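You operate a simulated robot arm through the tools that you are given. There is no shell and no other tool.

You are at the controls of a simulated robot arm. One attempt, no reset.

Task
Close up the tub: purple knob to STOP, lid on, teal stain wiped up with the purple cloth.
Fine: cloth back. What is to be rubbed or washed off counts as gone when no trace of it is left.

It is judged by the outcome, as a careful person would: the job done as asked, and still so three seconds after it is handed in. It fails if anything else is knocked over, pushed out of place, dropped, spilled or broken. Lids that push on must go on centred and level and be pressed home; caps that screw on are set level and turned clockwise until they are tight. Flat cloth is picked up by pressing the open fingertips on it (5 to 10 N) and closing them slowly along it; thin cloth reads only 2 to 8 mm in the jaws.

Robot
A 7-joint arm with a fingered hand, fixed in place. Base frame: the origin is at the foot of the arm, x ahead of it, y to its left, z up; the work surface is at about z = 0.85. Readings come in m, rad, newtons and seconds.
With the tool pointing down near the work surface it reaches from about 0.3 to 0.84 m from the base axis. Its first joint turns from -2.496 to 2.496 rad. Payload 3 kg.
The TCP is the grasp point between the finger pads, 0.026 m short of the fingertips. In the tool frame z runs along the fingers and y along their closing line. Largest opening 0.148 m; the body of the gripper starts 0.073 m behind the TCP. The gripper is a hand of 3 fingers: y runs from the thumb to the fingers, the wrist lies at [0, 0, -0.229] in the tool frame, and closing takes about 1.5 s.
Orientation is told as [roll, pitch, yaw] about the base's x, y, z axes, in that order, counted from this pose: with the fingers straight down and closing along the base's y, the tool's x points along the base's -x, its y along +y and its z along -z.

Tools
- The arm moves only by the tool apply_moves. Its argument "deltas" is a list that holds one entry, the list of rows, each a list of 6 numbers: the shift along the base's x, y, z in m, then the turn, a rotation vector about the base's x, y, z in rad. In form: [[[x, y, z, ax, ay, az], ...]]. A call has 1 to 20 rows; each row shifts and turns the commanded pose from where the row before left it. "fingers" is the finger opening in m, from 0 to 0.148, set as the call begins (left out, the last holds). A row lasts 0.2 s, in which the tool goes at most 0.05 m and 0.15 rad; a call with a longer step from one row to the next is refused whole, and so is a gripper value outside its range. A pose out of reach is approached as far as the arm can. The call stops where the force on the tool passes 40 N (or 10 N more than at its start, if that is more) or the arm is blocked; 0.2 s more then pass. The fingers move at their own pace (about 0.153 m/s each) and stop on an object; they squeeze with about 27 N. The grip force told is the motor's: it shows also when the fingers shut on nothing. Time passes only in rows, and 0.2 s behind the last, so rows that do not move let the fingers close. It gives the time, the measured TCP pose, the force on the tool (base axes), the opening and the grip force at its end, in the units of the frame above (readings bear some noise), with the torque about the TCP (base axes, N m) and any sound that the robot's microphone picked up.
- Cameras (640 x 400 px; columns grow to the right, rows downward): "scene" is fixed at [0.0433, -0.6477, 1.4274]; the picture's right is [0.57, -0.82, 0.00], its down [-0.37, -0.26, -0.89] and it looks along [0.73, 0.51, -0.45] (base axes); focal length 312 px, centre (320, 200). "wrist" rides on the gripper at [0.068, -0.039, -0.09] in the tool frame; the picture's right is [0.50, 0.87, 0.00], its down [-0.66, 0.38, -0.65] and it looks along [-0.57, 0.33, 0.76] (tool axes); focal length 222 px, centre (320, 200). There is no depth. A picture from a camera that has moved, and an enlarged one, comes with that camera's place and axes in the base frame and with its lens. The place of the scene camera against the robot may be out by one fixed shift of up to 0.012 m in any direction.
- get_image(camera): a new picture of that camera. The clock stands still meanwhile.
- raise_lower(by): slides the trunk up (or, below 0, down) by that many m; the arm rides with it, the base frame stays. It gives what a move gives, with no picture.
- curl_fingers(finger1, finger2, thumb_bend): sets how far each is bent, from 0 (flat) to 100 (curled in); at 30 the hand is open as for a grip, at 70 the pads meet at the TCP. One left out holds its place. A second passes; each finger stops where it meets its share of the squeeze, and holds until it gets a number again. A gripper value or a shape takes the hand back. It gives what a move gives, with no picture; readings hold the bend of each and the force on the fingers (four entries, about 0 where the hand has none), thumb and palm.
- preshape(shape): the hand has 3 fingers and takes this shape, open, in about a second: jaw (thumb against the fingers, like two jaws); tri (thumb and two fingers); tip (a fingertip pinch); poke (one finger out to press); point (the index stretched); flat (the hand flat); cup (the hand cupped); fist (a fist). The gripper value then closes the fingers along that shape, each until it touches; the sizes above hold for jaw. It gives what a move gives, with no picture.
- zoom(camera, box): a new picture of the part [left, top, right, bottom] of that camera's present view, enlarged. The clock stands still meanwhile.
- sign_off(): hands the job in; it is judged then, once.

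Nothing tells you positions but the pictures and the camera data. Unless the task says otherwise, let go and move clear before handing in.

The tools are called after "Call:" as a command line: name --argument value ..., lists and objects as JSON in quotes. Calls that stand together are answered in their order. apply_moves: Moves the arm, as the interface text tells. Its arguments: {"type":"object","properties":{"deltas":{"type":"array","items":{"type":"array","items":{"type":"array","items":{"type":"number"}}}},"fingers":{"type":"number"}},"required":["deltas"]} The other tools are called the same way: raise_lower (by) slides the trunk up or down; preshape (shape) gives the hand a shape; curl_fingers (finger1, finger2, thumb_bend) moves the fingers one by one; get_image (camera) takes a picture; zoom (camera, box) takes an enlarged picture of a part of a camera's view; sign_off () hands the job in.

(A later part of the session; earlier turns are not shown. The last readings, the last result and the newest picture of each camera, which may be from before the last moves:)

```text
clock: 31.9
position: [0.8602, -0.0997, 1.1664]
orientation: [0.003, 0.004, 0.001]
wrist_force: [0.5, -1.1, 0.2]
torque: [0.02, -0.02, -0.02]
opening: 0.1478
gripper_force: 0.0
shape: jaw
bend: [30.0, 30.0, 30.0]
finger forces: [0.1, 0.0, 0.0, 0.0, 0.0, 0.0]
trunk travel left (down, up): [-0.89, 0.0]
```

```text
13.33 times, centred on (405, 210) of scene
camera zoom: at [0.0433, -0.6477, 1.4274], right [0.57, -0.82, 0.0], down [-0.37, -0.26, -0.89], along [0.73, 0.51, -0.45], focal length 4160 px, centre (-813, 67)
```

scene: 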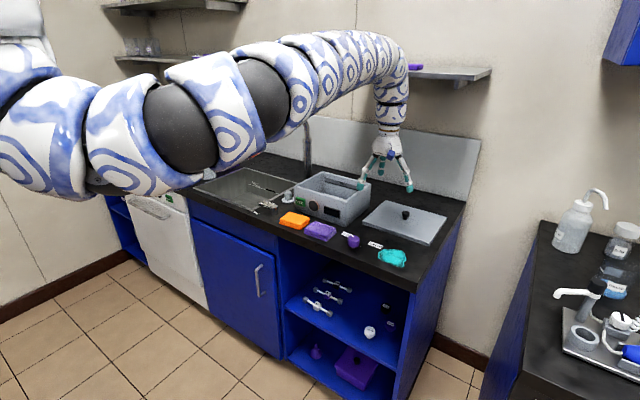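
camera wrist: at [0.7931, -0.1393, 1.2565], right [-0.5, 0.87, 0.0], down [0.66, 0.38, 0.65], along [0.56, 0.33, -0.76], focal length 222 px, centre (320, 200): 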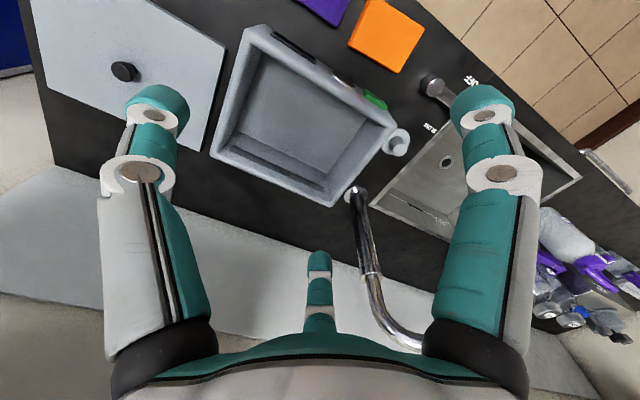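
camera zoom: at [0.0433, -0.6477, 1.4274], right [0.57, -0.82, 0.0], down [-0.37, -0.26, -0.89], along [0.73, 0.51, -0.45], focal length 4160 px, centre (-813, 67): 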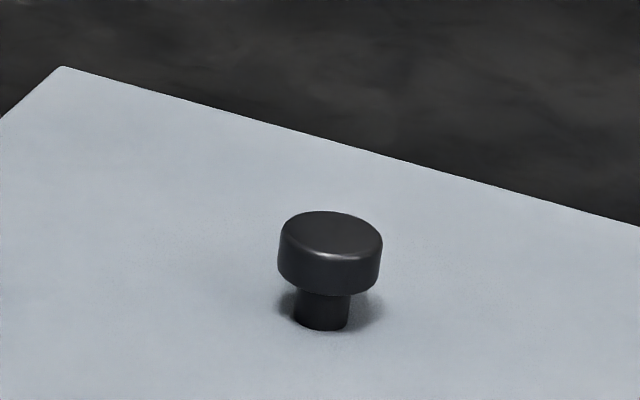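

The lid is a plate with a thin skirt that slips over the tub rim; the handle is a mushroom knob about 27 mm across. I'll go back out over the lid side, lower the trunk 0.28 m, and move above the handle.

Call:
apply_moves --deltas '[[[0.0024, -0.0231, 0.018, 0, 0, 0], [0.0024, -0.0231, 0.018, 0, 0, 0], [0.0024, -0.0231, 0.018, 0, 0, 0], [0.0024, -0.0231, 0.018, 0, 0, 0], [0.0024, -0.0231, 0.018, 0, 0, 0], [0.0024, -0.0231, 0.018, 0, 0, 0], [0.0024, -0.0231, 0.018, 0, 0, 0], [0.0024, -0.0231, 0.018, 0, 0, 0], [0.0024, -0.0231, 0.018, 0, 0, 0], [0, 0, 0, 0, 0, 0]]]'

Call:
raise_lower --by -0.28

Call:
apply_moves --deltas '[[[0.019, -0.008, 0, 0, 0, 0], [0.019, -0.008, 0, 0, 0, 0], [0.019, -0.008, 0, 0, 0, 0], [0.019, -0.008, 0, 0, 0, 0], [0.019, -0.008, 0, 0, 0, 0], [0.019, -0.006, 0, 0, 0, 0], [0, 0, 0, 0, 0, 0]]]'

Call:
get_image --camera "wrist"

Call:
get_image --camera "scene"

```text
clock: 34.1
position: [0.879, -0.309, 1.3282]
orientation: [0.002, 0.005, 0.0]
wrist_force: [-0.6, 0.6, -0.2]
torque: [0.0, 0.0, 0.01]
opening: 0.1481
gripper_force: 0.0
shape: jaw
bend: [30.0, 30.0, 30.0]
finger forces: [0.1, 0.0, 0.1, 0.1, 0.0, 0.0]
trunk travel left (down, up): [-0.89, 0.0]
```

```text
clock: 36.9
position: [0.879, -0.3093, 1.0496]
orientation: [0.002, 0.004, -0.001]
wrist_force: [0.0, -0.1, 0.5]
torque: [0.02, -0.03, 0.01]
opening: 0.1481
gripper_force: 0.0
shape: jaw
bend: [30.0, 30.0, 30.0]
finger forces: [0.1, 0.0, 0.0, 0.0, 0.1, 0.0]
trunk travel left (down, up): [-0.61, 0.28]
```

```text
clock: 38.5
position: [0.9444, -0.3376, 1.0472]
orientation: [0.0, 0.005, 0.0]
wrist_force: [-0.2, -0.5, 0.3]
torque: [0.04, -0.01, -0.01]
opening: 0.148
gripper_force: 0.1
shape: jaw
bend: [30.0, 30.0, 30.0]
finger forces: [0.1, 0.0, 0.0, 0.1, 0.0, 0.0]
out of reach, approached as far as the arm can: row 4, 5, 6
trunk travel left (down, up): [-0.61, 0.28]
```

```text
taken
camera wrist: at [0.878, -0.3761, 1.137], right [-0.5, 0.87, 0.0], down [0.66, 0.38, 0.65], along [0.56, 0.33, -0.76], focal length 222 px, centre (320, 200)
```

wrist: 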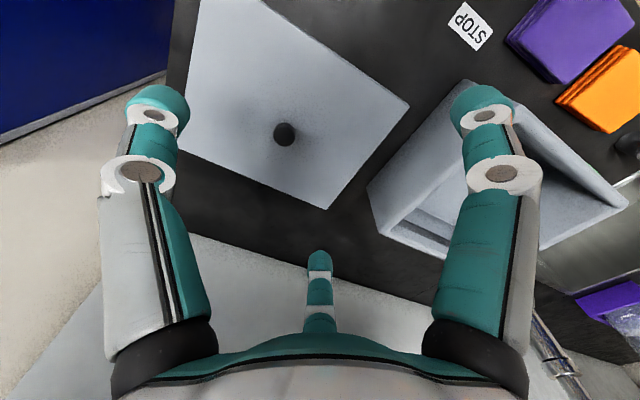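

```text
taken
```

scene: 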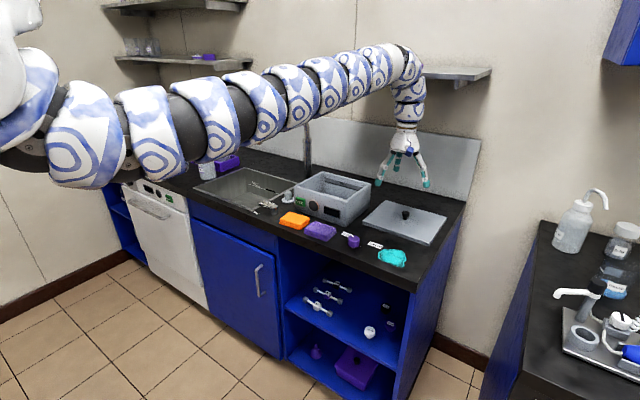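

At this trunk height the straight-down reach tops out at about r=1.00 m, and the handle is at about 1.056. I'll test whether a higher wrist relative to the shoulder gains reach.

Call:
apply_moves --deltas '[[[0, 0, 0.03, 0, 0, 0], [0, 0, 0.03, 0, 0, 0], [0, 0, 0.03, 0, 0, 0], [0, 0, 0.03, 0, 0, 0], [0, 0, 0.03, 0, 0, 0], [0.01, -0.003, 0, 0, 0, 0], [0.01, -0.003, 0, 0, 0, 0], [0.01, -0.004, 0, 0, 0, 0], [0.01, -0.004, 0, 0, 0, 0], [0.01, -0.004, 0, 0, 0, 0], [0, 0, 0, 0, 0, 0]]]'

```text
clock: 40.9
position: [0.9338, -0.3314, 1.1869]
orientation: [0.003, 0.006, 0.001]
wrist_force: [-0.1, 0.9, -0.5]
torque: [0.03, -0.02, 0.01]
opening: 0.1479
gripper_force: 0.1
shape: jaw
bend: [30.0, 30.0, 30.0]
finger forces: [0.0, 0.1, 0.0, 0.1, 0.1, 0.0]
out of reach, approached as far as the arm can: row 3, 5, 6, 7, 8, 9, 10
trunk travel left (down, up): [-0.61, 0.28]
```

Straight down tops out near r=1.00 m, so I'll tilt the hand outward about 20° (fingertips forward); the wrist then stays within reach and the lid can still be carried level by holding that tilt. Tilting, then lowering the trunk 0.1 m.

Call:
apply_moves --deltas '[[[0, 0, 0, 0, -0.117, 0], [0, 0, 0, 0, -0.117, 0], [0, 0, 0, 0, -0.116, 0], [0, 0, 0, 0, 0, 0]]]'

Call:
raise_lower --by -0.1

Call:
apply_moves --deltas '[[[0.015, -0.005, -0.01, 0, 0, 0], [0.015, -0.005, -0.01, 0, 0, 0], [0.015, -0.005, -0.01, 0, 0, 0], [0.015, -0.005, -0.01, 0, 0, 0], [0, 0, 0, 0, 0, 0]]]'

Call:
get_image --camera "wrist"

Call:
get_image --camera "scene"

```text
clock: 41.9
position: [0.9306, -0.3481, 1.186]
orientation: [0.003, -0.344, -0.02]
wrist_force: [0.9, 5.8, -0.1]
torque: [-0.54, 0.05, -0.16]
opening: 0.1481
gripper_force: 0.1
shape: jaw
bend: [30.0, 30.0, 30.0]
finger forces: [0.0, 0.0, 0.0, 0.0, 0.1, 0.0]
trunk travel left (down, up): [-0.61, 0.28]
```

```text
clock: 43.2
position: [0.933, -0.3318, 1.0867]
orientation: [0.001, -0.344, 0.0]
wrist_force: [0.3, -0.9, 0.9]
torque: [0.02, 0.0, -0.03]
opening: 0.1479
gripper_force: 0.1
shape: jaw
bend: [30.0, 30.0, 30.0]
finger forces: [0.0, 0.0, 0.1, 0.1, 0.1, 0.0]
trunk travel left (down, up): [-0.51, 0.38]
```

```text
clock: 44.4
position: [0.9936, -0.351, 1.0469]
orientation: [0.002, -0.346, -0.001]
wrist_force: [0.1, 0.7, 1.0]
torque: [-0.02, -0.05, -0.01]
opening: 0.1479
gripper_force: 0.1
shape: jaw
bend: [30.0, 30.0, 30.0]
finger forces: [0.0, 0.1, 0.0, 0.0, 0.1, 0.1]
trunk travel left (down, up): [-0.51, 0.38]
```

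```text
taken
camera wrist: at [0.8999, -0.3903, 1.1085], right [-0.47, 0.87, -0.17], down [0.4, 0.38, 0.84], along [0.79, 0.33, -0.52], focal length 222 px, centre (320, 200)
```

wrist: 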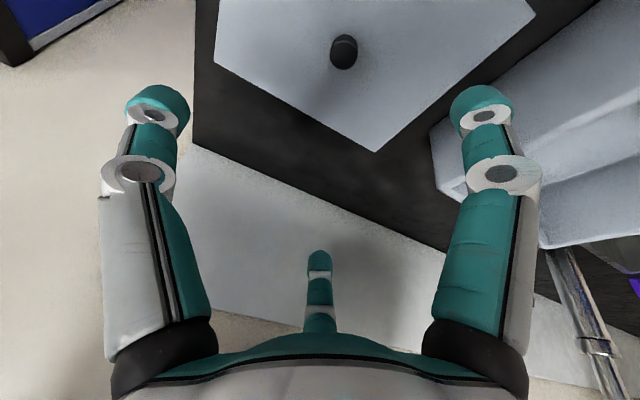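

```text
taken
```

scene: 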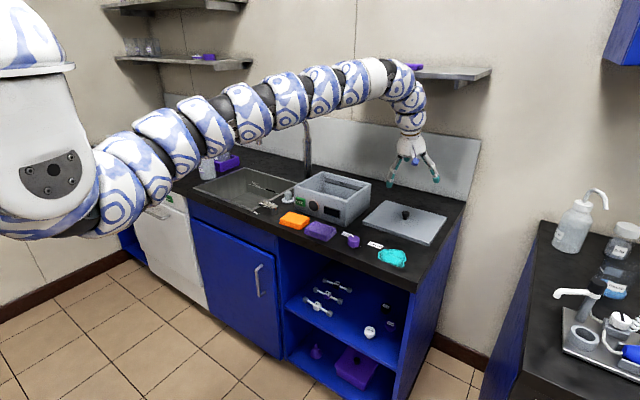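

Now within reach at (0.994, -0.351, 1.047), tilted 20°. Zoom on the handle to refine its position.

Call:
zoom --camera "wrist" --box '[280, 10, 410, 100]'

Call:
zoom --camera "scene" --box '[355, 140, 475, 260]'

```text
4.44 times, centred on (345, 55) of wrist
camera zoom: at [0.8999, -0.3903, 1.1085], right [-0.47, 0.87, -0.17], down [0.4, 0.38, 0.84], along [0.79, 0.33, -0.52], focal length 987 px, centre (209, 844)
```

zoom: 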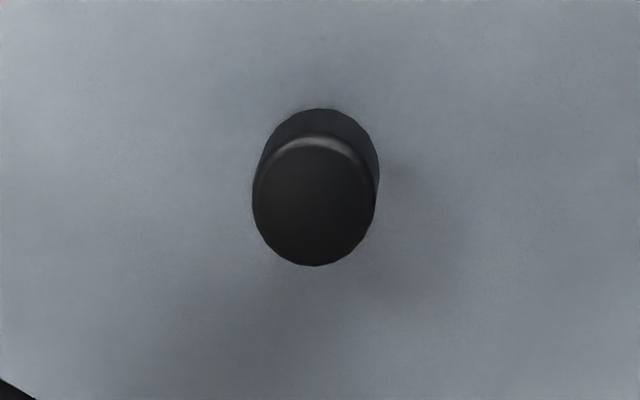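

```text
3.33 times, centred on (415, 200) of scene
camera zoom: at [0.0433, -0.6477, 1.4274], right [0.57, -0.82, 0.0], down [-0.37, -0.26, -0.89], along [0.73, 0.51, -0.45], focal length 1040 px, centre (3, 200)
```

zoom: 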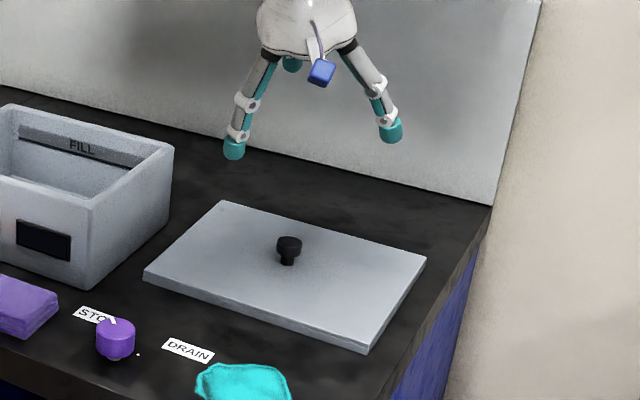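

Handle top centre ≈ (0.998, -0.354). I'll narrow the fingers to 30 mm and descend partway, then check alignment.

Call:
apply_moves --deltas '[[[0, -0.0005, -0.02, 0, 0, 0], [0, -0.0005, -0.02, 0, 0, 0], [0, -0.0005, -0.02, 0, 0, 0], [0, -0.0005, -0.02, 0, 0, 0], [0, -0.001, -0.017, 0, 0, 0], [0, 0, 0, 0, 0, 0]]]' --fingers 0.03

Call:
get_image --camera "wrist"

Call:
zoom --camera "scene" --box '[365, 160, 445, 240]'

```text
clock: 45.8
position: [0.9953, -0.3545, 0.9491]
orientation: [0.002, -0.346, 0.0]
wrist_force: [0.1, -0.6, -0.7]
torque: [-0.03, -0.01, -0.02]
opening: 0.0304
gripper_force: 0.1
shape: jaw
bend: [75.0, 75.0, 70.0]
finger forces: [0.0, 0.0, 0.1, 0.1, 0.0, 0.0]
trunk travel left (down, up): [-0.51, 0.38]
```

```text
taken
camera wrist: at [0.9007, -0.3941, 1.0107], right [-0.47, 0.87, -0.17], down [0.39, 0.38, 0.84], along [0.79, 0.33, -0.52], focal length 222 px, centre (320, 200)
```

wrist: 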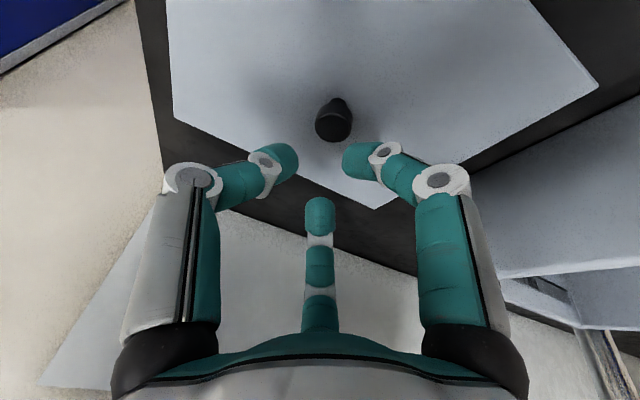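

```text
5.00 times, centred on (405, 200) of scene
camera zoom: at [0.0433, -0.6477, 1.4274], right [0.57, -0.82, 0.0], down [-0.37, -0.26, -0.89], along [0.73, 0.51, -0.45], focal length 1560 px, centre (-105, 200)
```

zoom: 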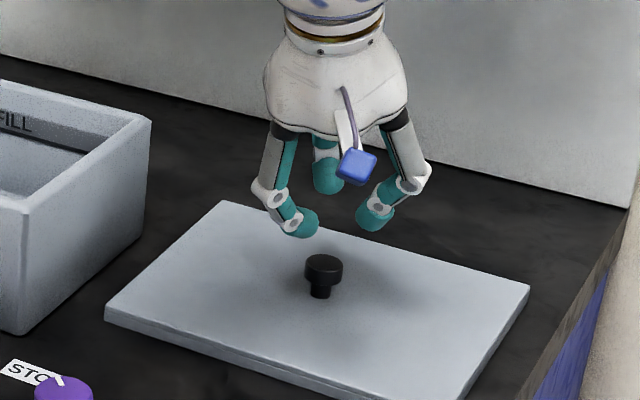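

Call:
zoom --camera "wrist" --box '[270, 80, 400, 220]'

```text
2.86 times, centred on (335, 150) of wrist
camera zoom: at [0.9007, -0.3941, 1.0107], right [-0.47, 0.87, -0.17], down [0.39, 0.38, 0.84], along [0.79, 0.33, -0.52], focal length 635 px, centre (277, 343)
```

zoom: 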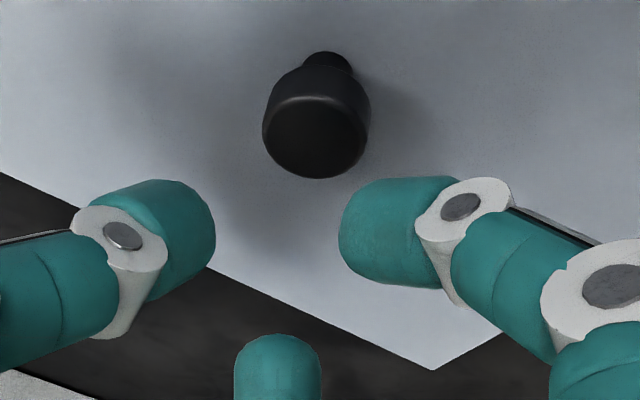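

Handle centre ≈ (1.000, -0.3535). Descending to just above it and checking again.

Call:
apply_moves --deltas '[[[-0.0005, 0.0005, -0.012, 0, 0, 0], [-0.0005, 0.0005, -0.012, 0, 0, 0], [0, 0, -0.01, 0, 0, 0], [0, 0, 0, 0, 0, 0]]]'

Call:
zoom --camera "wrist" --box '[240, 100, 400, 240]'

Call:
zoom --camera "scene" --box '[380, 180, 430, 230]'

```text
clock: 46.8
position: [0.9936, -0.3534, 0.9163]
orientation: [0.002, -0.345, 0.001]
wrist_force: [-0.1, -0.3, 0.7]
torque: [0.03, 0.01, 0.02]
opening: 0.0303
gripper_force: 0.1
shape: jaw
bend: [75.0, 75.0, 70.0]
finger forces: [0.0, 0.0, 0.0, 0.1, 0.1, 0.0]
trunk travel left (down, up): [-0.51, 0.38]
```

```text
2.86 times, centred on (320, 170) of wrist
camera zoom: at [0.8999, -0.3925, 0.977], right [-0.47, 0.87, -0.17], down [0.4, 0.38, 0.84], along [0.79, 0.33, -0.52], focal length 635 px, centre (320, 286)
```

zoom: 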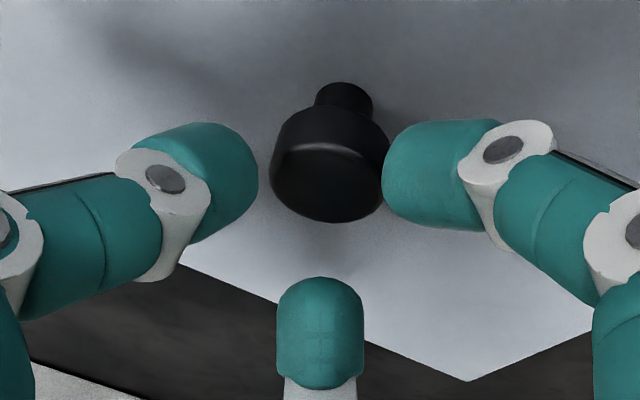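

```text
8.00 times, centred on (405, 205) of scene
camera zoom: at [0.0433, -0.6477, 1.4274], right [0.57, -0.82, 0.0], down [-0.37, -0.26, -0.89], along [0.73, 0.51, -0.45], focal length 2496 px, centre (-360, 160)
```

zoom: 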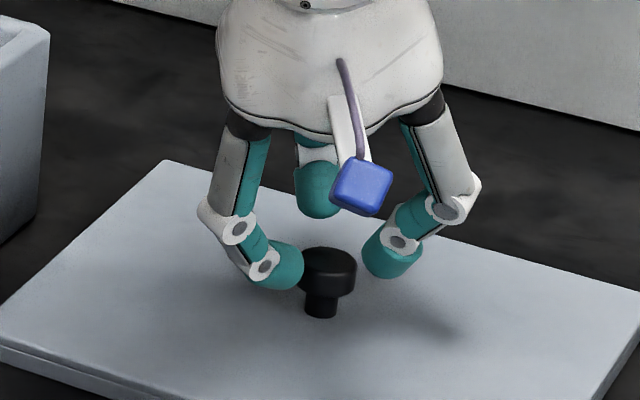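

Alignment looks good from both views. Descending the last 20 mm, straight down.

Call:
apply_moves --deltas '[[[0, 0, -0.007, 0, 0, 0], [0, 0, -0.007, 0, 0, 0], [0, 0, -0.006, 0, 0, 0], [0, 0, 0, 0, 0, 0]]]'

Call:
zoom --camera "wrist" --box '[240, 130, 400, 270]'

Call:
zoom --camera "scene" --box '[380, 185, 430, 235]'

```text
clock: 47.8
position: [0.9926, -0.3543, 0.8957]
orientation: [0.001, -0.347, -0.001]
wrist_force: [-0.8, -0.2, 3.1]
torque: [-0.01, 0.06, 0.03]
opening: 0.0301
gripper_force: 0.1
shape: jaw
bend: [76.0, 75.0, 70.0]
finger forces: [2.2, 0.1, 0.0, 0.0, 0.0, 0.0]
trunk travel left (down, up): [-0.51, 0.38]
```

```text
2.86 times, centred on (320, 200) of wrist
camera zoom: at [0.8988, -0.3925, 0.9573], right [-0.47, 0.87, -0.17], down [0.4, 0.38, 0.84], along [0.79, 0.33, -0.52], focal length 635 px, centre (320, 200)
```

zoom: 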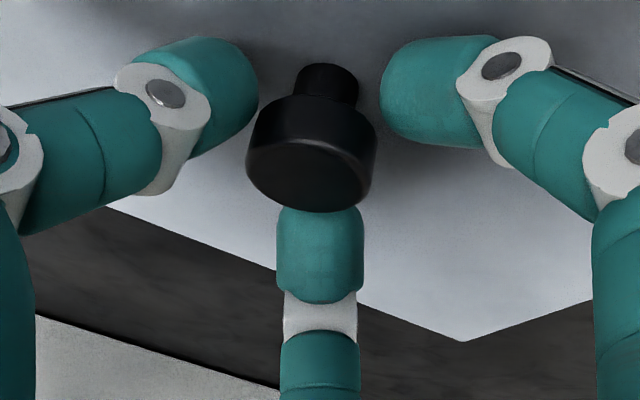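

```text
8.00 times, centred on (405, 210) of scene
camera zoom: at [0.0433, -0.6477, 1.4274], right [0.57, -0.82, 0.0], down [-0.37, -0.26, -0.89], along [0.73, 0.51, -0.45], focal length 2496 px, centre (-360, 120)
```

zoom: 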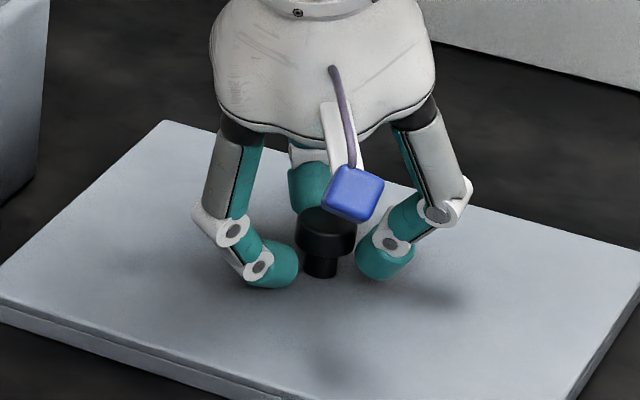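

Finger B's tip is just grazing the lid plate (about 3 N). I'll lift 2.5 mm and close on the handle.

Call:
apply_moves --deltas '[[[0, 0, 0.0025, 0, 0, 0], [0, 0, 0, 0, 0, 0]]]'

Call:
apply_moves --deltas '[[[0, 0, 0, 0, 0, 0], [0, 0, 0, 0, 0, 0], [0, 0, 0, 0, 0, 0], [0, 0, 0, 0, 0, 0], [0, 0, 0, 0, 0, 0], [0, 0, 0, 0, 0, 0]]]' --fingers 0.0

Call:
zoom --camera "wrist" --box '[240, 130, 400, 270]'

Call:
zoom --camera "scene" --box '[380, 185, 430, 235]'

```text
clock: 48.4
position: [0.9919, -0.3527, 0.8982]
orientation: [0.001, -0.343, -0.001]
wrist_force: [-0.4, 0.6, 0.3]
torque: [0.02, 0.04, -0.01]
opening: 0.0302
gripper_force: 0.0
shape: jaw
bend: [75.0, 75.0, 70.0]
finger forces: [0.0, 0.0, 0.1, 0.0, 0.1, 0.0]
trunk travel left (down, up): [-0.51, 0.38]
```

```text
clock: 49.8
position: [0.9923, -0.3538, 0.8985]
orientation: [0.003, -0.345, -0.001]
wrist_force: [-0.9, 0.0, 0.2]
torque: [-0.07, -0.01, 0.01]
opening: 0.0206
gripper_force: 27.1
shape: jaw
bend: [74.0, 74.0, 69.0]
finger forces: [23.5, 22.8, 0.0, 0.1, 23.6, 0.0]
trunk travel left (down, up): [-0.51, 0.38]
```

```text
2.86 times, centred on (320, 200) of wrist
camera zoom: at [0.8991, -0.3927, 0.9594], right [-0.47, 0.87, -0.17], down [0.4, 0.38, 0.84], along [0.79, 0.33, -0.52], focal length 635 px, centre (320, 200)
```

zoom: 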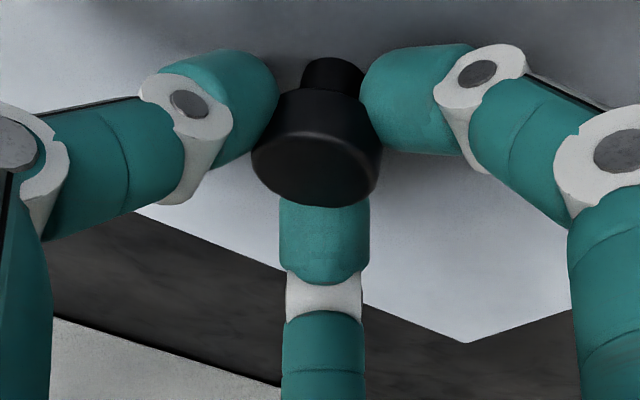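

```text
8.00 times, centred on (405, 210) of scene
camera zoom: at [0.0433, -0.6477, 1.4274], right [0.57, -0.82, 0.0], down [-0.37, -0.26, -0.89], along [0.73, 0.51, -0.45], focal length 2496 px, centre (-360, 120)
```

zoom: 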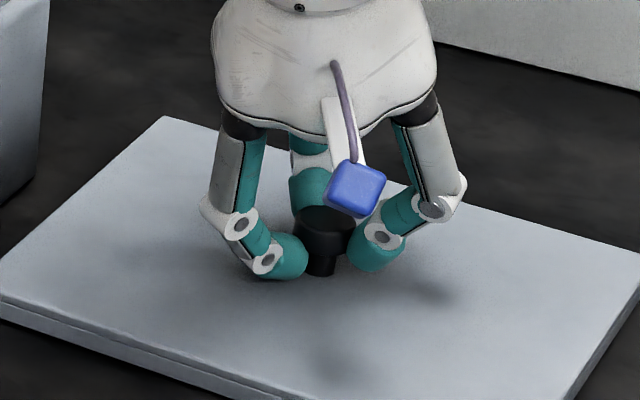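

All three fingers hold the handle at ~23 N. Lifting slowly a little and checking that the lid stays level.

Call:
apply_moves --deltas '[[[0, 0, 0.005, 0, 0, 0], [0, 0, 0.01, 0, 0, 0], [0, 0, 0.01, 0, 0, 0], [0, 0, 0.01, 0, 0, 0], [0, 0, 0, 0, 0, 0], [0, 0, 0, 0, 0, 0]]]'

Call:
zoom --camera "scene" --box '[350, 170, 460, 255]'

Call:
get_image --camera "wrist"

```text
clock: 51.2
position: [0.9932, -0.3544, 0.9337]
orientation: [0.001, -0.346, -0.001]
wrist_force: [0.2, 0.3, -2.8]
torque: [0.02, 0.0, -0.02]
opening: 0.0206
gripper_force: 26.8
shape: jaw
bend: [75.0, 74.0, 69.0]
finger forces: [21.0, 23.7, 0.0, 0.0, 22.9, 0.0]
trunk travel left (down, up): [-0.51, 0.38]
```

```text
4.71 times, centred on (405, 212) of scene
camera zoom: at [0.0433, -0.6477, 1.4274], right [0.57, -0.82, 0.0], down [-0.37, -0.26, -0.89], along [0.73, 0.51, -0.45], focal length 1468 px, centre (-80, 141)
```

zoom: 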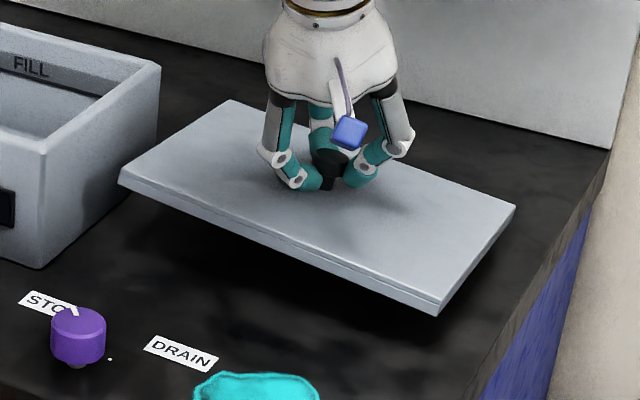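

```text
taken
camera wrist: at [0.8998, -0.3933, 0.9943], right [-0.47, 0.87, -0.17], down [0.4, 0.38, 0.84], along [0.79, 0.33, -0.52], focal length 222 px, centre (320, 200)
```

wrist: 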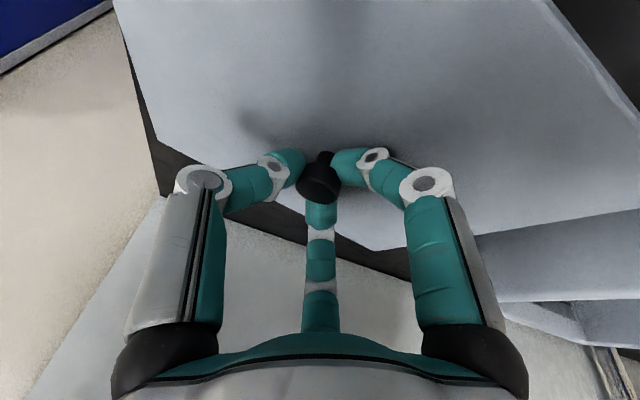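

The lid is up (about 0.28 kg) but it swung slightly: left side ~6° high and front ~4.5° high. I'll lift a bit more and counter-rotate the hand to level it.

Call:
apply_moves --deltas '[[[0, 0, 0.015, 0, 0, 0], [0, 0, 0.015, 0, 0, 0], [0, 0, 0.015, 0, 0, 0], [0, 0, 0, -0.035, -0.026, 0], [0, 0, 0, -0.035, -0.026, 0], [0, 0, 0, -0.035, -0.026, 0], [0, 0, 0, 0, 0, 0], [0, 0, 0, 0, 0, 0]]]'

Call:
zoom --camera "scene" --box '[350, 150, 460, 235]'

Call:
get_image --camera "wrist"

```text
clock: 53.0
position: [0.9933, -0.3533, 0.9765]
orientation: [-0.114, -0.421, 0.044]
wrist_force: [0.5, -0.1, -2.4]
torque: [0.01, 0.04, 0.02]
opening: 0.0203
gripper_force: 27.1
shape: jaw
bend: [75.0, 74.0, 69.0]
finger forces: [23.3, 22.8, 0.0, 0.0, 22.7, 0.0]
trunk travel left (down, up): [-0.51, 0.38]
```

```text
4.71 times, centred on (405, 192) of scene
camera zoom: at [0.0433, -0.6477, 1.4274], right [0.57, -0.82, 0.0], down [-0.37, -0.26, -0.89], along [0.73, 0.51, -0.45], focal length 1468 px, centre (-80, 235)
```

zoom: 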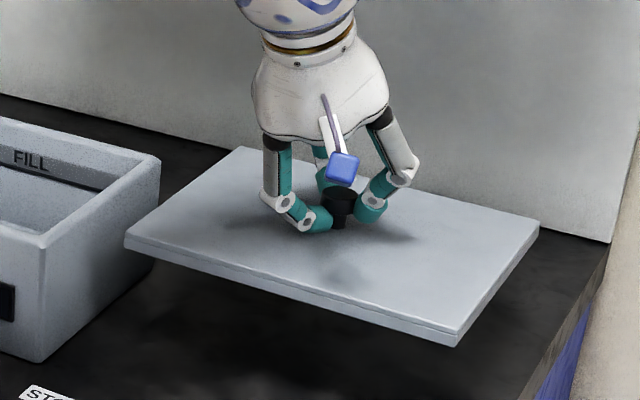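

```text
taken
camera wrist: at [0.8946, -0.3864, 1.0354], right [-0.45, 0.84, -0.29], down [0.33, 0.46, 0.82], along [0.83, 0.28, -0.49], focal length 222 px, centre (320, 200)
```

wrist: 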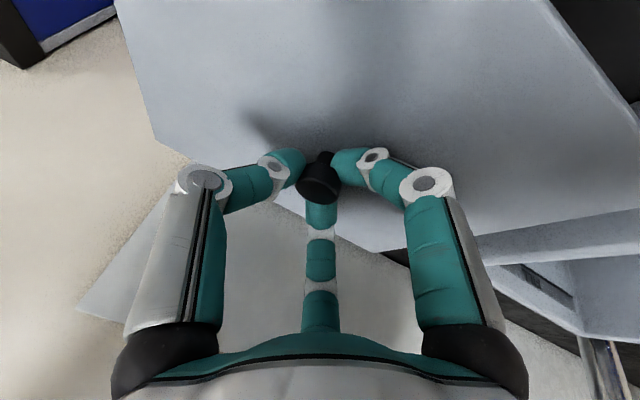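

The lid is now nearly level (about 1° left). I'll lift it clear of the tub rim height with a small extra correction, then check.

Call:
apply_moves --deltas '[[[0, 0, 0.013, -0.006, -0.009, 0], [0, 0, 0.013, -0.006, -0.009, 0], [0, 0, 0.013, 0, 0, 0], [0, 0, 0.013, 0, 0, 0], [0, 0, 0.013, 0, 0, 0], [0, 0, 0, 0, 0, 0], [0, 0, 0, 0, 0, 0]]]'

Call:
zoom --camera "scene" --box '[350, 130, 460, 215]'

```text
clock: 54.6
position: [0.9944, -0.353, 1.0422]
orientation: [-0.127, -0.437, 0.048]
wrist_force: [-0.4, -0.6, -2.9]
torque: [0.0, -0.01, 0.03]
opening: 0.0202
gripper_force: 27.4
shape: jaw
bend: [75.0, 74.0, 69.0]
finger forces: [24.5, 22.7, 0.0, 0.0, 22.6, 0.0]
trunk travel left (down, up): [-0.51, 0.38]
```

```text
4.71 times, centred on (405, 172) of scene
camera zoom: at [0.0433, -0.6477, 1.4274], right [0.57, -0.82, 0.0], down [-0.37, -0.26, -0.89], along [0.73, 0.51, -0.45], focal length 1468 px, centre (-80, 329)
```

zoom: 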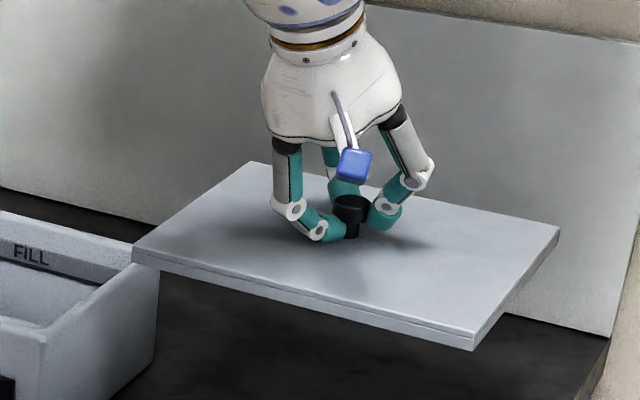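

The lid reads level to within about half a degree and is well above rim height. Now carrying it sideways over the tub.

Call:
apply_moves --deltas '[[[-0.003, 0.012, 0, 0, 0, 0], [-0.006, 0.024, 0, 0, 0, 0], [-0.0066, 0.0265, 0, 0, 0, 0], [-0.0066, 0.0265, 0, 0, 0, 0], [-0.0066, 0.0265, 0, 0, 0, 0], [-0.0066, 0.0265, 0, 0, 0, 0], [-0.0066, 0.0265, 0, 0, 0, 0], [-0.0066, 0.0265, 0, 0, 0, 0], [-0.0066, 0.0265, 0, 0, 0, 0], [-0.006, 0.024, 0, 0, 0, 0], [-0.005, 0.0195, 0, 0, 0, 0], [0, 0, 0, 0, 0, 0], [0, 0, 0, 0, 0, 0]]]'

Call:
get_image --camera "scene"

Call:
zoom --camera "scene" --box '[275, 120, 395, 240]'

Call:
get_image --camera "wrist"

```text
clock: 57.4
position: [0.9274, -0.0888, 1.0432]
orientation: [-0.127, -0.438, 0.049]
wrist_force: [-0.4, -0.2, -2.2]
torque: [0.03, 0.02, -0.01]
opening: 0.0202
gripper_force: 27.1
shape: jaw
bend: [75.0, 75.0, 69.0]
finger forces: [25.4, 22.6, 0.0, 0.0, 22.5, 0.0]
trunk travel left (down, up): [-0.51, 0.38]
```

```text
taken
```

scene: 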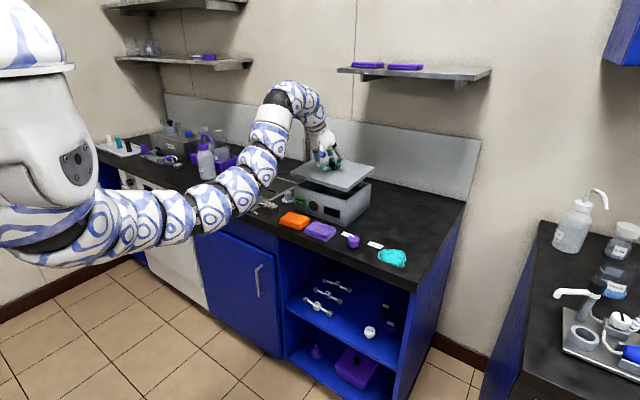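

```text
3.33 times, centred on (335, 180) of scene
camera zoom: at [0.0433, -0.6477, 1.4274], right [0.57, -0.82, 0.0], down [-0.37, -0.26, -0.89], along [0.73, 0.51, -0.45], focal length 1040 px, centre (270, 267)
```

zoom: 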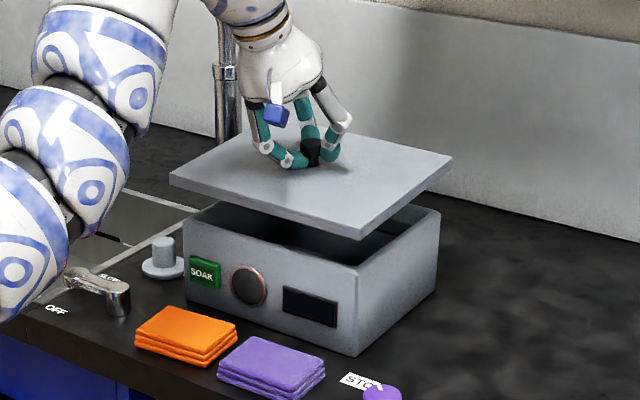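

```text
taken
camera wrist: at [0.8277, -0.121, 1.0985], right [-0.45, 0.84, -0.31], down [0.32, 0.47, 0.82], along [0.84, 0.27, -0.48], focal length 222 px, centre (320, 200)
```

wrist: 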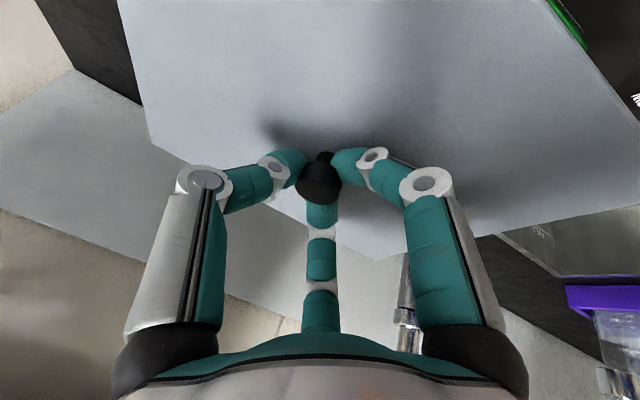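

The lid hovers over the tub. I'll measure the lid and tub corners in close-ups to check centring.

Call:
zoom --camera "scene" --box '[300, 155, 380, 205]'

Call:
zoom --camera "scene" --box '[280, 150, 360, 200]'

```text
8.00 times, centred on (340, 180) of scene
camera zoom: at [0.0433, -0.6477, 1.4274], right [0.57, -0.82, 0.0], down [-0.37, -0.26, -0.89], along [0.73, 0.51, -0.45], focal length 2496 px, centre (160, 360)
```

zoom: 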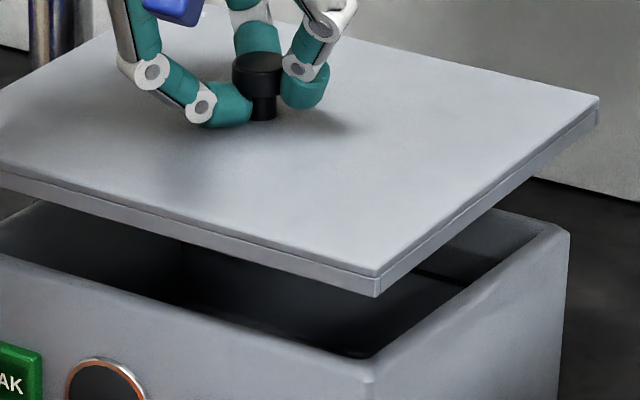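

```text
8.00 times, centred on (320, 175) of scene
camera zoom: at [0.0433, -0.6477, 1.4274], right [0.57, -0.82, 0.0], down [-0.37, -0.26, -0.89], along [0.73, 0.51, -0.45], focal length 2496 px, centre (320, 400)
```

zoom: 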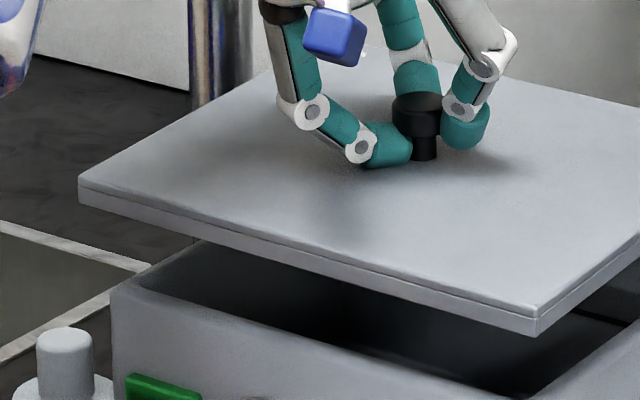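

In the close-up the lid's back edge is now about 3° high (it shifted in the grip during the carry), while its centring is within ~2 mm. I'll correct the tilt and the small offset, then recheck.

Call:
apply_moves --deltas '[[[0.0012, -0.0005, 0, -0.003, 0.019, 0], [0.0012, -0.0005, 0, -0.003, 0.019, 0], [0, 0, 0, -0.004, 0.018, 0], [0, 0, 0, 0, 0, 0], [0, 0, 0, 0, 0, 0]]]'

Call:
zoom --camera "scene" --box '[300, 155, 380, 205]'

Call:
zoom --camera "scene" --box '[280, 150, 360, 200]'

```text
clock: 58.6
position: [0.9294, -0.0891, 1.0429]
orientation: [-0.134, -0.381, 0.054]
wrist_force: [1.2, -0.3, -2.7]
torque: [0.02, 0.03, -0.02]
opening: 0.0199
gripper_force: 26.7
shape: jaw
bend: [75.0, 75.0, 69.0]
finger forces: [25.6, 22.5, 0.0, 0.1, 22.6, 0.0]
trunk travel left (down, up): [-0.51, 0.38]
```

```text
8.00 times, centred on (340, 180) of scene
camera zoom: at [0.0433, -0.6477, 1.4274], right [0.57, -0.82, 0.0], down [-0.37, -0.26, -0.89], along [0.73, 0.51, -0.45], focal length 2496 px, centre (160, 360)
```

zoom: 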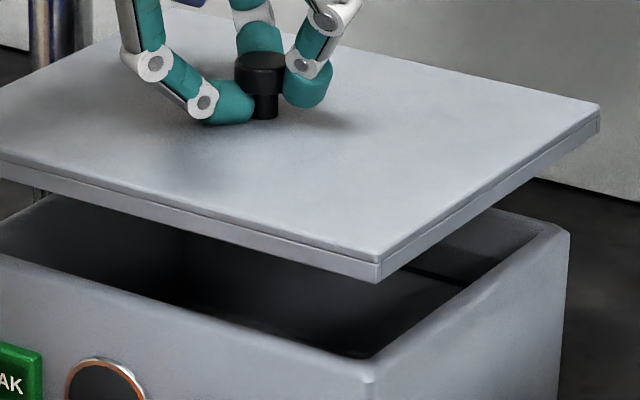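

```text
8.00 times, centred on (320, 175) of scene
camera zoom: at [0.0433, -0.6477, 1.4274], right [0.57, -0.82, 0.0], down [-0.37, -0.26, -0.89], along [0.73, 0.51, -0.45], focal length 2496 px, centre (320, 400)
```

zoom: 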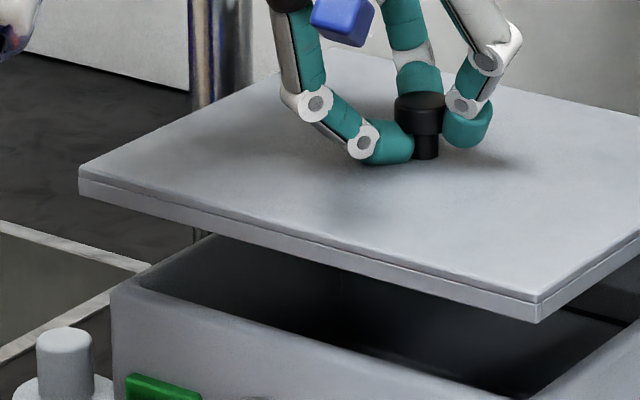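

Tilt is now under 1°. I'll add the last small correction and lower until the skirt is just above the rim, then check again.

Call:
apply_moves --deltas '[[[0, 0, -0.008, -0.006, 0.011, 0], [0, 0, -0.01, 0, 0, 0], [0, 0, -0.01, 0, 0, 0], [0, 0, -0.007, 0, 0, 0], [0, 0, 0, 0, 0, 0], [0, 0, 0, 0, 0, 0]]]'

Call:
zoom --camera "scene" --box '[300, 160, 380, 210]'

Call:
zoom --camera "scene" --box '[280, 155, 360, 205]'

Call:
get_image --camera "wrist"

```text
clock: 60.0
position: [0.9303, -0.0887, 1.008]
orientation: [-0.142, -0.37, 0.054]
wrist_force: [-0.6, -0.5, -3.4]
torque: [0.0, 0.01, 0.03]
opening: 0.0202
gripper_force: 26.9
shape: jaw
bend: [75.0, 75.0, 69.0]
finger forces: [25.9, 22.5, 0.0, 0.1, 22.5, 0.1]
trunk travel left (down, up): [-0.51, 0.38]
```

```text
8.00 times, centred on (340, 185) of scene
camera zoom: at [0.0433, -0.6477, 1.4274], right [0.57, -0.82, 0.0], down [-0.37, -0.26, -0.89], along [0.73, 0.51, -0.45], focal length 2496 px, centre (160, 320)
```

zoom: 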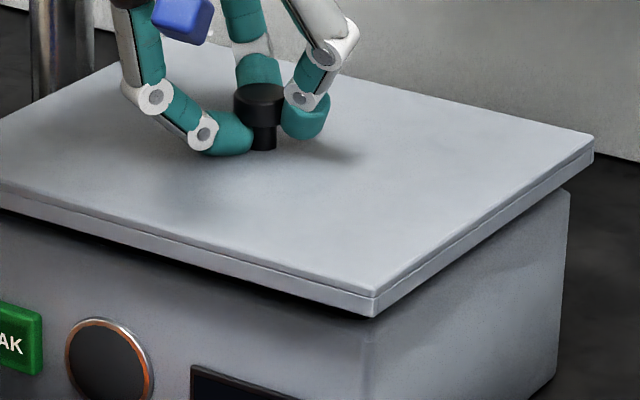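

```text
8.00 times, centred on (320, 180) of scene
camera zoom: at [0.0433, -0.6477, 1.4274], right [0.57, -0.82, 0.0], down [-0.37, -0.26, -0.89], along [0.73, 0.51, -0.45], focal length 2496 px, centre (320, 360)
```

zoom: 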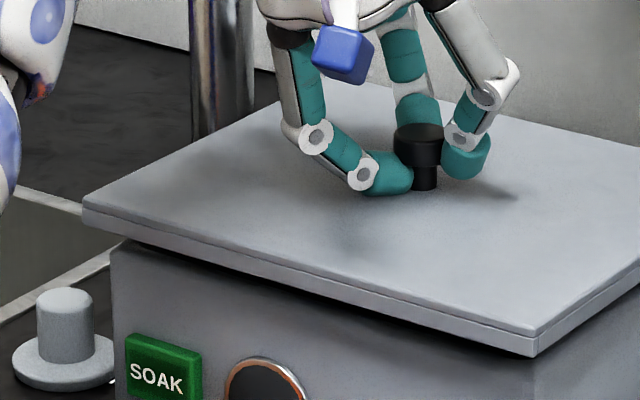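

```text
taken
camera wrist: at [0.8347, -0.1199, 1.0714], right [-0.47, 0.83, -0.29], down [0.37, 0.49, 0.79], along [0.8, 0.26, -0.54], focal length 222 px, centre (320, 200)
```

wrist: 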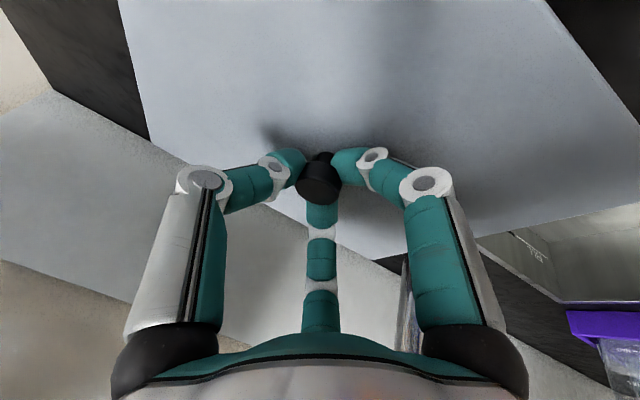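

The lid is level and centred just above the rim. Lowering in small steps, watching the force.

Call:
apply_moves --deltas '[[[0, 0, -0.002, 0, 0, 0], [0, 0, -0.002, 0, 0, 0], [0, 0, -0.002, 0, 0, 0], [0, 0, -0.002, 0, 0, 0], [0, 0, 0, 0, 0, 0]]]'

Call:
apply_moves --deltas '[[[0, 0, -0.001, 0, 0, 0], [0, 0, -0.001, 0, 0, 0], [0, 0, -0.001, 0, 0, 0], [0, 0, -0.001, 0, 0, 0], [0, 0, 0, 0, 0, 0]]]'

Call:
zoom --camera "scene" --box '[280, 160, 380, 220]'

```text
clock: 61.2
position: [0.9297, -0.0898, 0.9998]
orientation: [-0.142, -0.369, 0.055]
wrist_force: [0.4, 0.4, -2.3]
torque: [-0.03, 0.0, -0.01]
opening: 0.0199
gripper_force: 26.8
shape: jaw
bend: [75.0, 75.0, 69.0]
finger forces: [26.0, 22.3, 0.1, 0.1, 22.5, 0.1]
trunk travel left (down, up): [-0.51, 0.38]
```

```text
clock: 62.4
position: [0.93, -0.0905, 0.9946]
orientation: [-0.142, -0.372, 0.055]
wrist_force: [-0.1, -0.2, -2.7]
torque: [0.0, 0.04, 0.01]
opening: 0.02
gripper_force: 26.7
shape: jaw
bend: [75.0, 75.0, 69.0]
finger forces: [26.1, 22.5, 0.1, 0.0, 22.5, 0.1]
trunk travel left (down, up): [-0.51, 0.38]
```

```text
6.40 times, centred on (330, 190) of scene
camera zoom: at [0.0433, -0.6477, 1.4274], right [0.57, -0.82, 0.0], down [-0.37, -0.26, -0.89], along [0.73, 0.51, -0.45], focal length 1997 px, centre (256, 264)
```

zoom: 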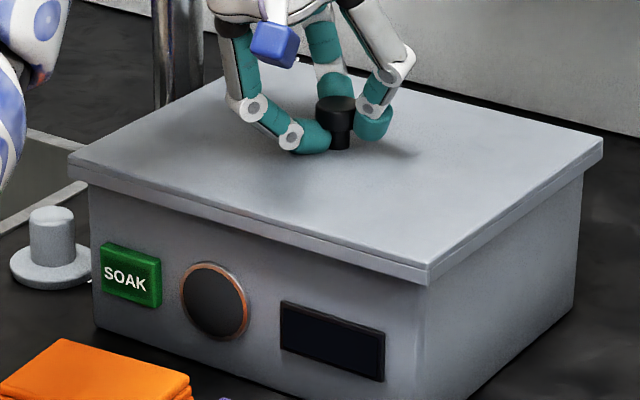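

Still no contact and the skirt is over the rim on all visible sides. Continuing down gently.

Call:
apply_moves --deltas '[[[0, 0, -0.001, 0, 0, 0], [0, 0, -0.001, 0, 0, 0], [0, 0, -0.001, 0, 0, 0], [0, 0, -0.001, 0, 0, 0], [0, 0, 0, 0, 0, 0]]]'

Call:
apply_moves --deltas '[[[0, 0, -0.001, 0, 0, 0], [0, 0, -0.001, 0, 0, 0], [0, 0, -0.001, 0, 0, 0], [0, 0, 0, 0, 0, 0]]]'

Call:
zoom --camera "scene" --box '[280, 160, 380, 220]'

```text
clock: 63.6
position: [0.9296, -0.0891, 0.9923]
orientation: [-0.141, -0.374, 0.054]
wrist_force: [-0.9, -2.2, 11.6]
torque: [0.02, 0.06, 0.02]
opening: 0.0207
gripper_force: 26.8
shape: jaw
bend: [75.0, 75.0, 69.0]
finger forces: [29.2, 23.9, 0.1, 0.0, 27.3, 0.0]
trunk travel left (down, up): [-0.51, 0.38]
```

```text
clock: 64.6
position: [0.9284, -0.09, 0.9931]
orientation: [-0.14, -0.375, 0.052]
wrist_force: [-2.2, -2.9, 26.7]
torque: [-0.08, 0.0, 0.06]
opening: 0.0214
gripper_force: 27.0
shape: jaw
bend: [76.0, 75.0, 69.0]
finger forces: [30.3, 26.4, 0.1, 0.0, 29.7, 0.0]
trunk travel left (down, up): [-0.51, 0.38]
```

```text
6.40 times, centred on (330, 190) of scene
camera zoom: at [0.0433, -0.6477, 1.4274], right [0.57, -0.82, 0.0], down [-0.37, -0.26, -0.89], along [0.73, 0.51, -0.45], focal length 1997 px, centre (256, 264)
```

zoom: 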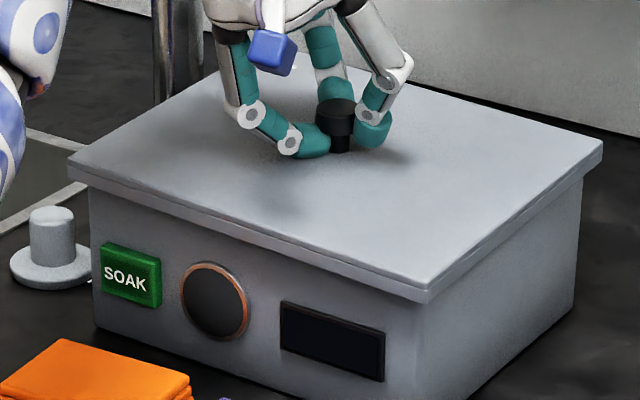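

Contact: about 27 N, and the skirt appears to cover the rim. Let me look closely at the edges before releasing.

Call:
zoom --camera "scene" --box '[300, 160, 380, 210]'

Call:
zoom --camera "scene" --box '[280, 160, 360, 210]'

Call:
get_image --camera "wrist"

```text
8.00 times, centred on (340, 185) of scene
camera zoom: at [0.0433, -0.6477, 1.4274], right [0.57, -0.82, 0.0], down [-0.37, -0.26, -0.89], along [0.73, 0.51, -0.45], focal length 2496 px, centre (160, 320)
```

zoom: 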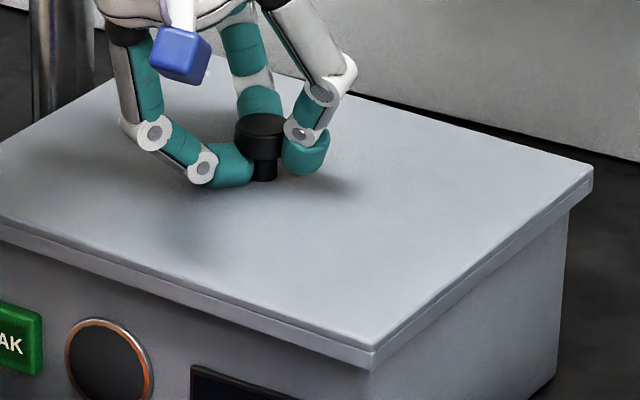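

```text
8.00 times, centred on (320, 185) of scene
camera zoom: at [0.0433, -0.6477, 1.4274], right [0.57, -0.82, 0.0], down [-0.37, -0.26, -0.89], along [0.73, 0.51, -0.45], focal length 2496 px, centre (320, 320)
```

zoom: 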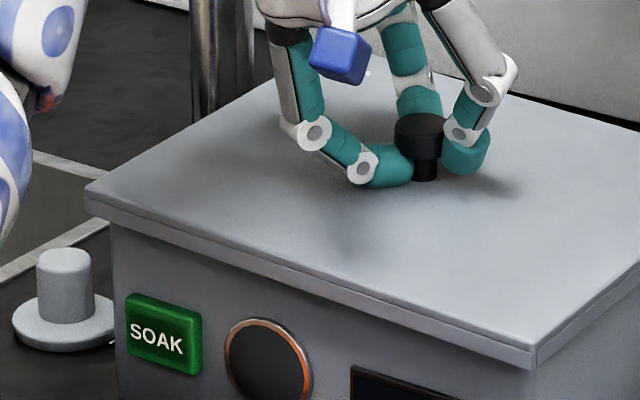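

```text
taken
camera wrist: at [0.8323, -0.1205, 1.0551], right [-0.47, 0.83, -0.3], down [0.37, 0.49, 0.79], along [0.8, 0.26, -0.53], focal length 222 px, centre (320, 200)
```

wrist: 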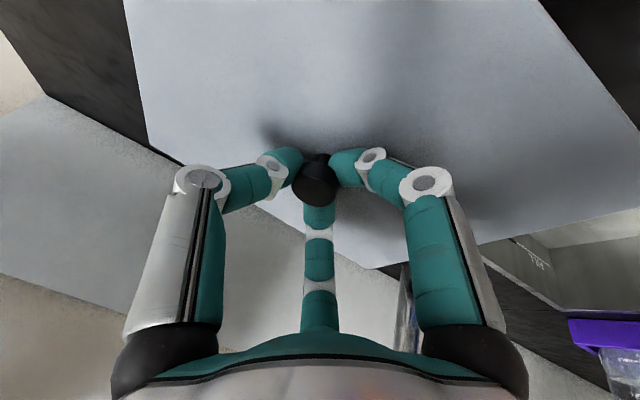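

The front-right corner sits about 1 cm lower than the left and back corners, so the left/back skirt is likely perched on the rim: the lid needs to move a few mm back and left. I'll lift off a little, re-level and look again.

Call:
apply_moves --deltas '[[[0, 0, 0.003, 0, 0, 0], [0, 0, 0.005, 0, 0, 0], [0, 0, 0.007, 0, 0, 0], [0, 0, 0.005, 0, 0, 0], [0, 0, 0, 0, 0, 0], [0, 0, 0, 0, 0, 0]]]'

Call:
zoom --camera "scene" --box '[300, 160, 380, 210]'

Call:
zoom --camera "scene" --box '[280, 160, 360, 210]'

```text
clock: 66.0
position: [0.9297, -0.0894, 1.0099]
orientation: [-0.141, -0.369, 0.055]
wrist_force: [0.1, -0.2, -2.5]
torque: [0.05, -0.03, 0.04]
opening: 0.021
gripper_force: 27.3
shape: jaw
bend: [75.0, 75.0, 69.0]
finger forces: [27.8, 24.2, 0.1, 0.0, 23.0, 0.0]
trunk travel left (down, up): [-0.51, 0.38]
```

```text
8.00 times, centred on (340, 185) of scene
camera zoom: at [0.0433, -0.6477, 1.4274], right [0.57, -0.82, 0.0], down [-0.37, -0.26, -0.89], along [0.73, 0.51, -0.45], focal length 2496 px, centre (160, 320)
```

zoom: 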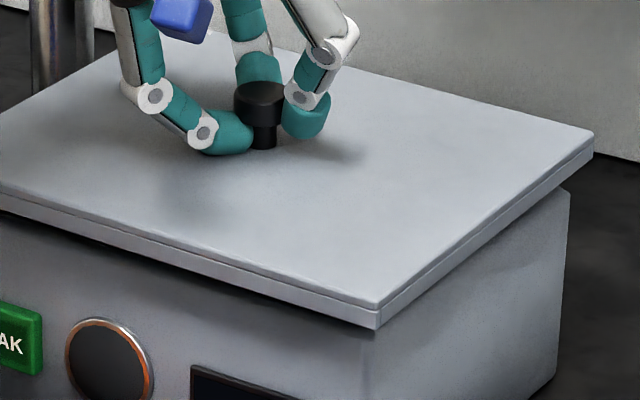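

```text
8.00 times, centred on (320, 185) of scene
camera zoom: at [0.0433, -0.6477, 1.4274], right [0.57, -0.82, 0.0], down [-0.37, -0.26, -0.89], along [0.73, 0.51, -0.45], focal length 2496 px, centre (320, 320)
```

zoom: 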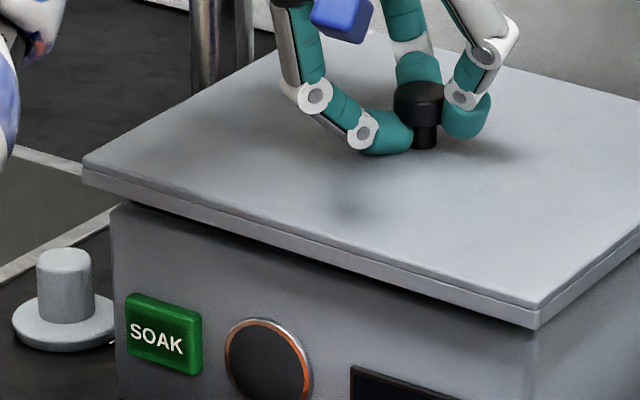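

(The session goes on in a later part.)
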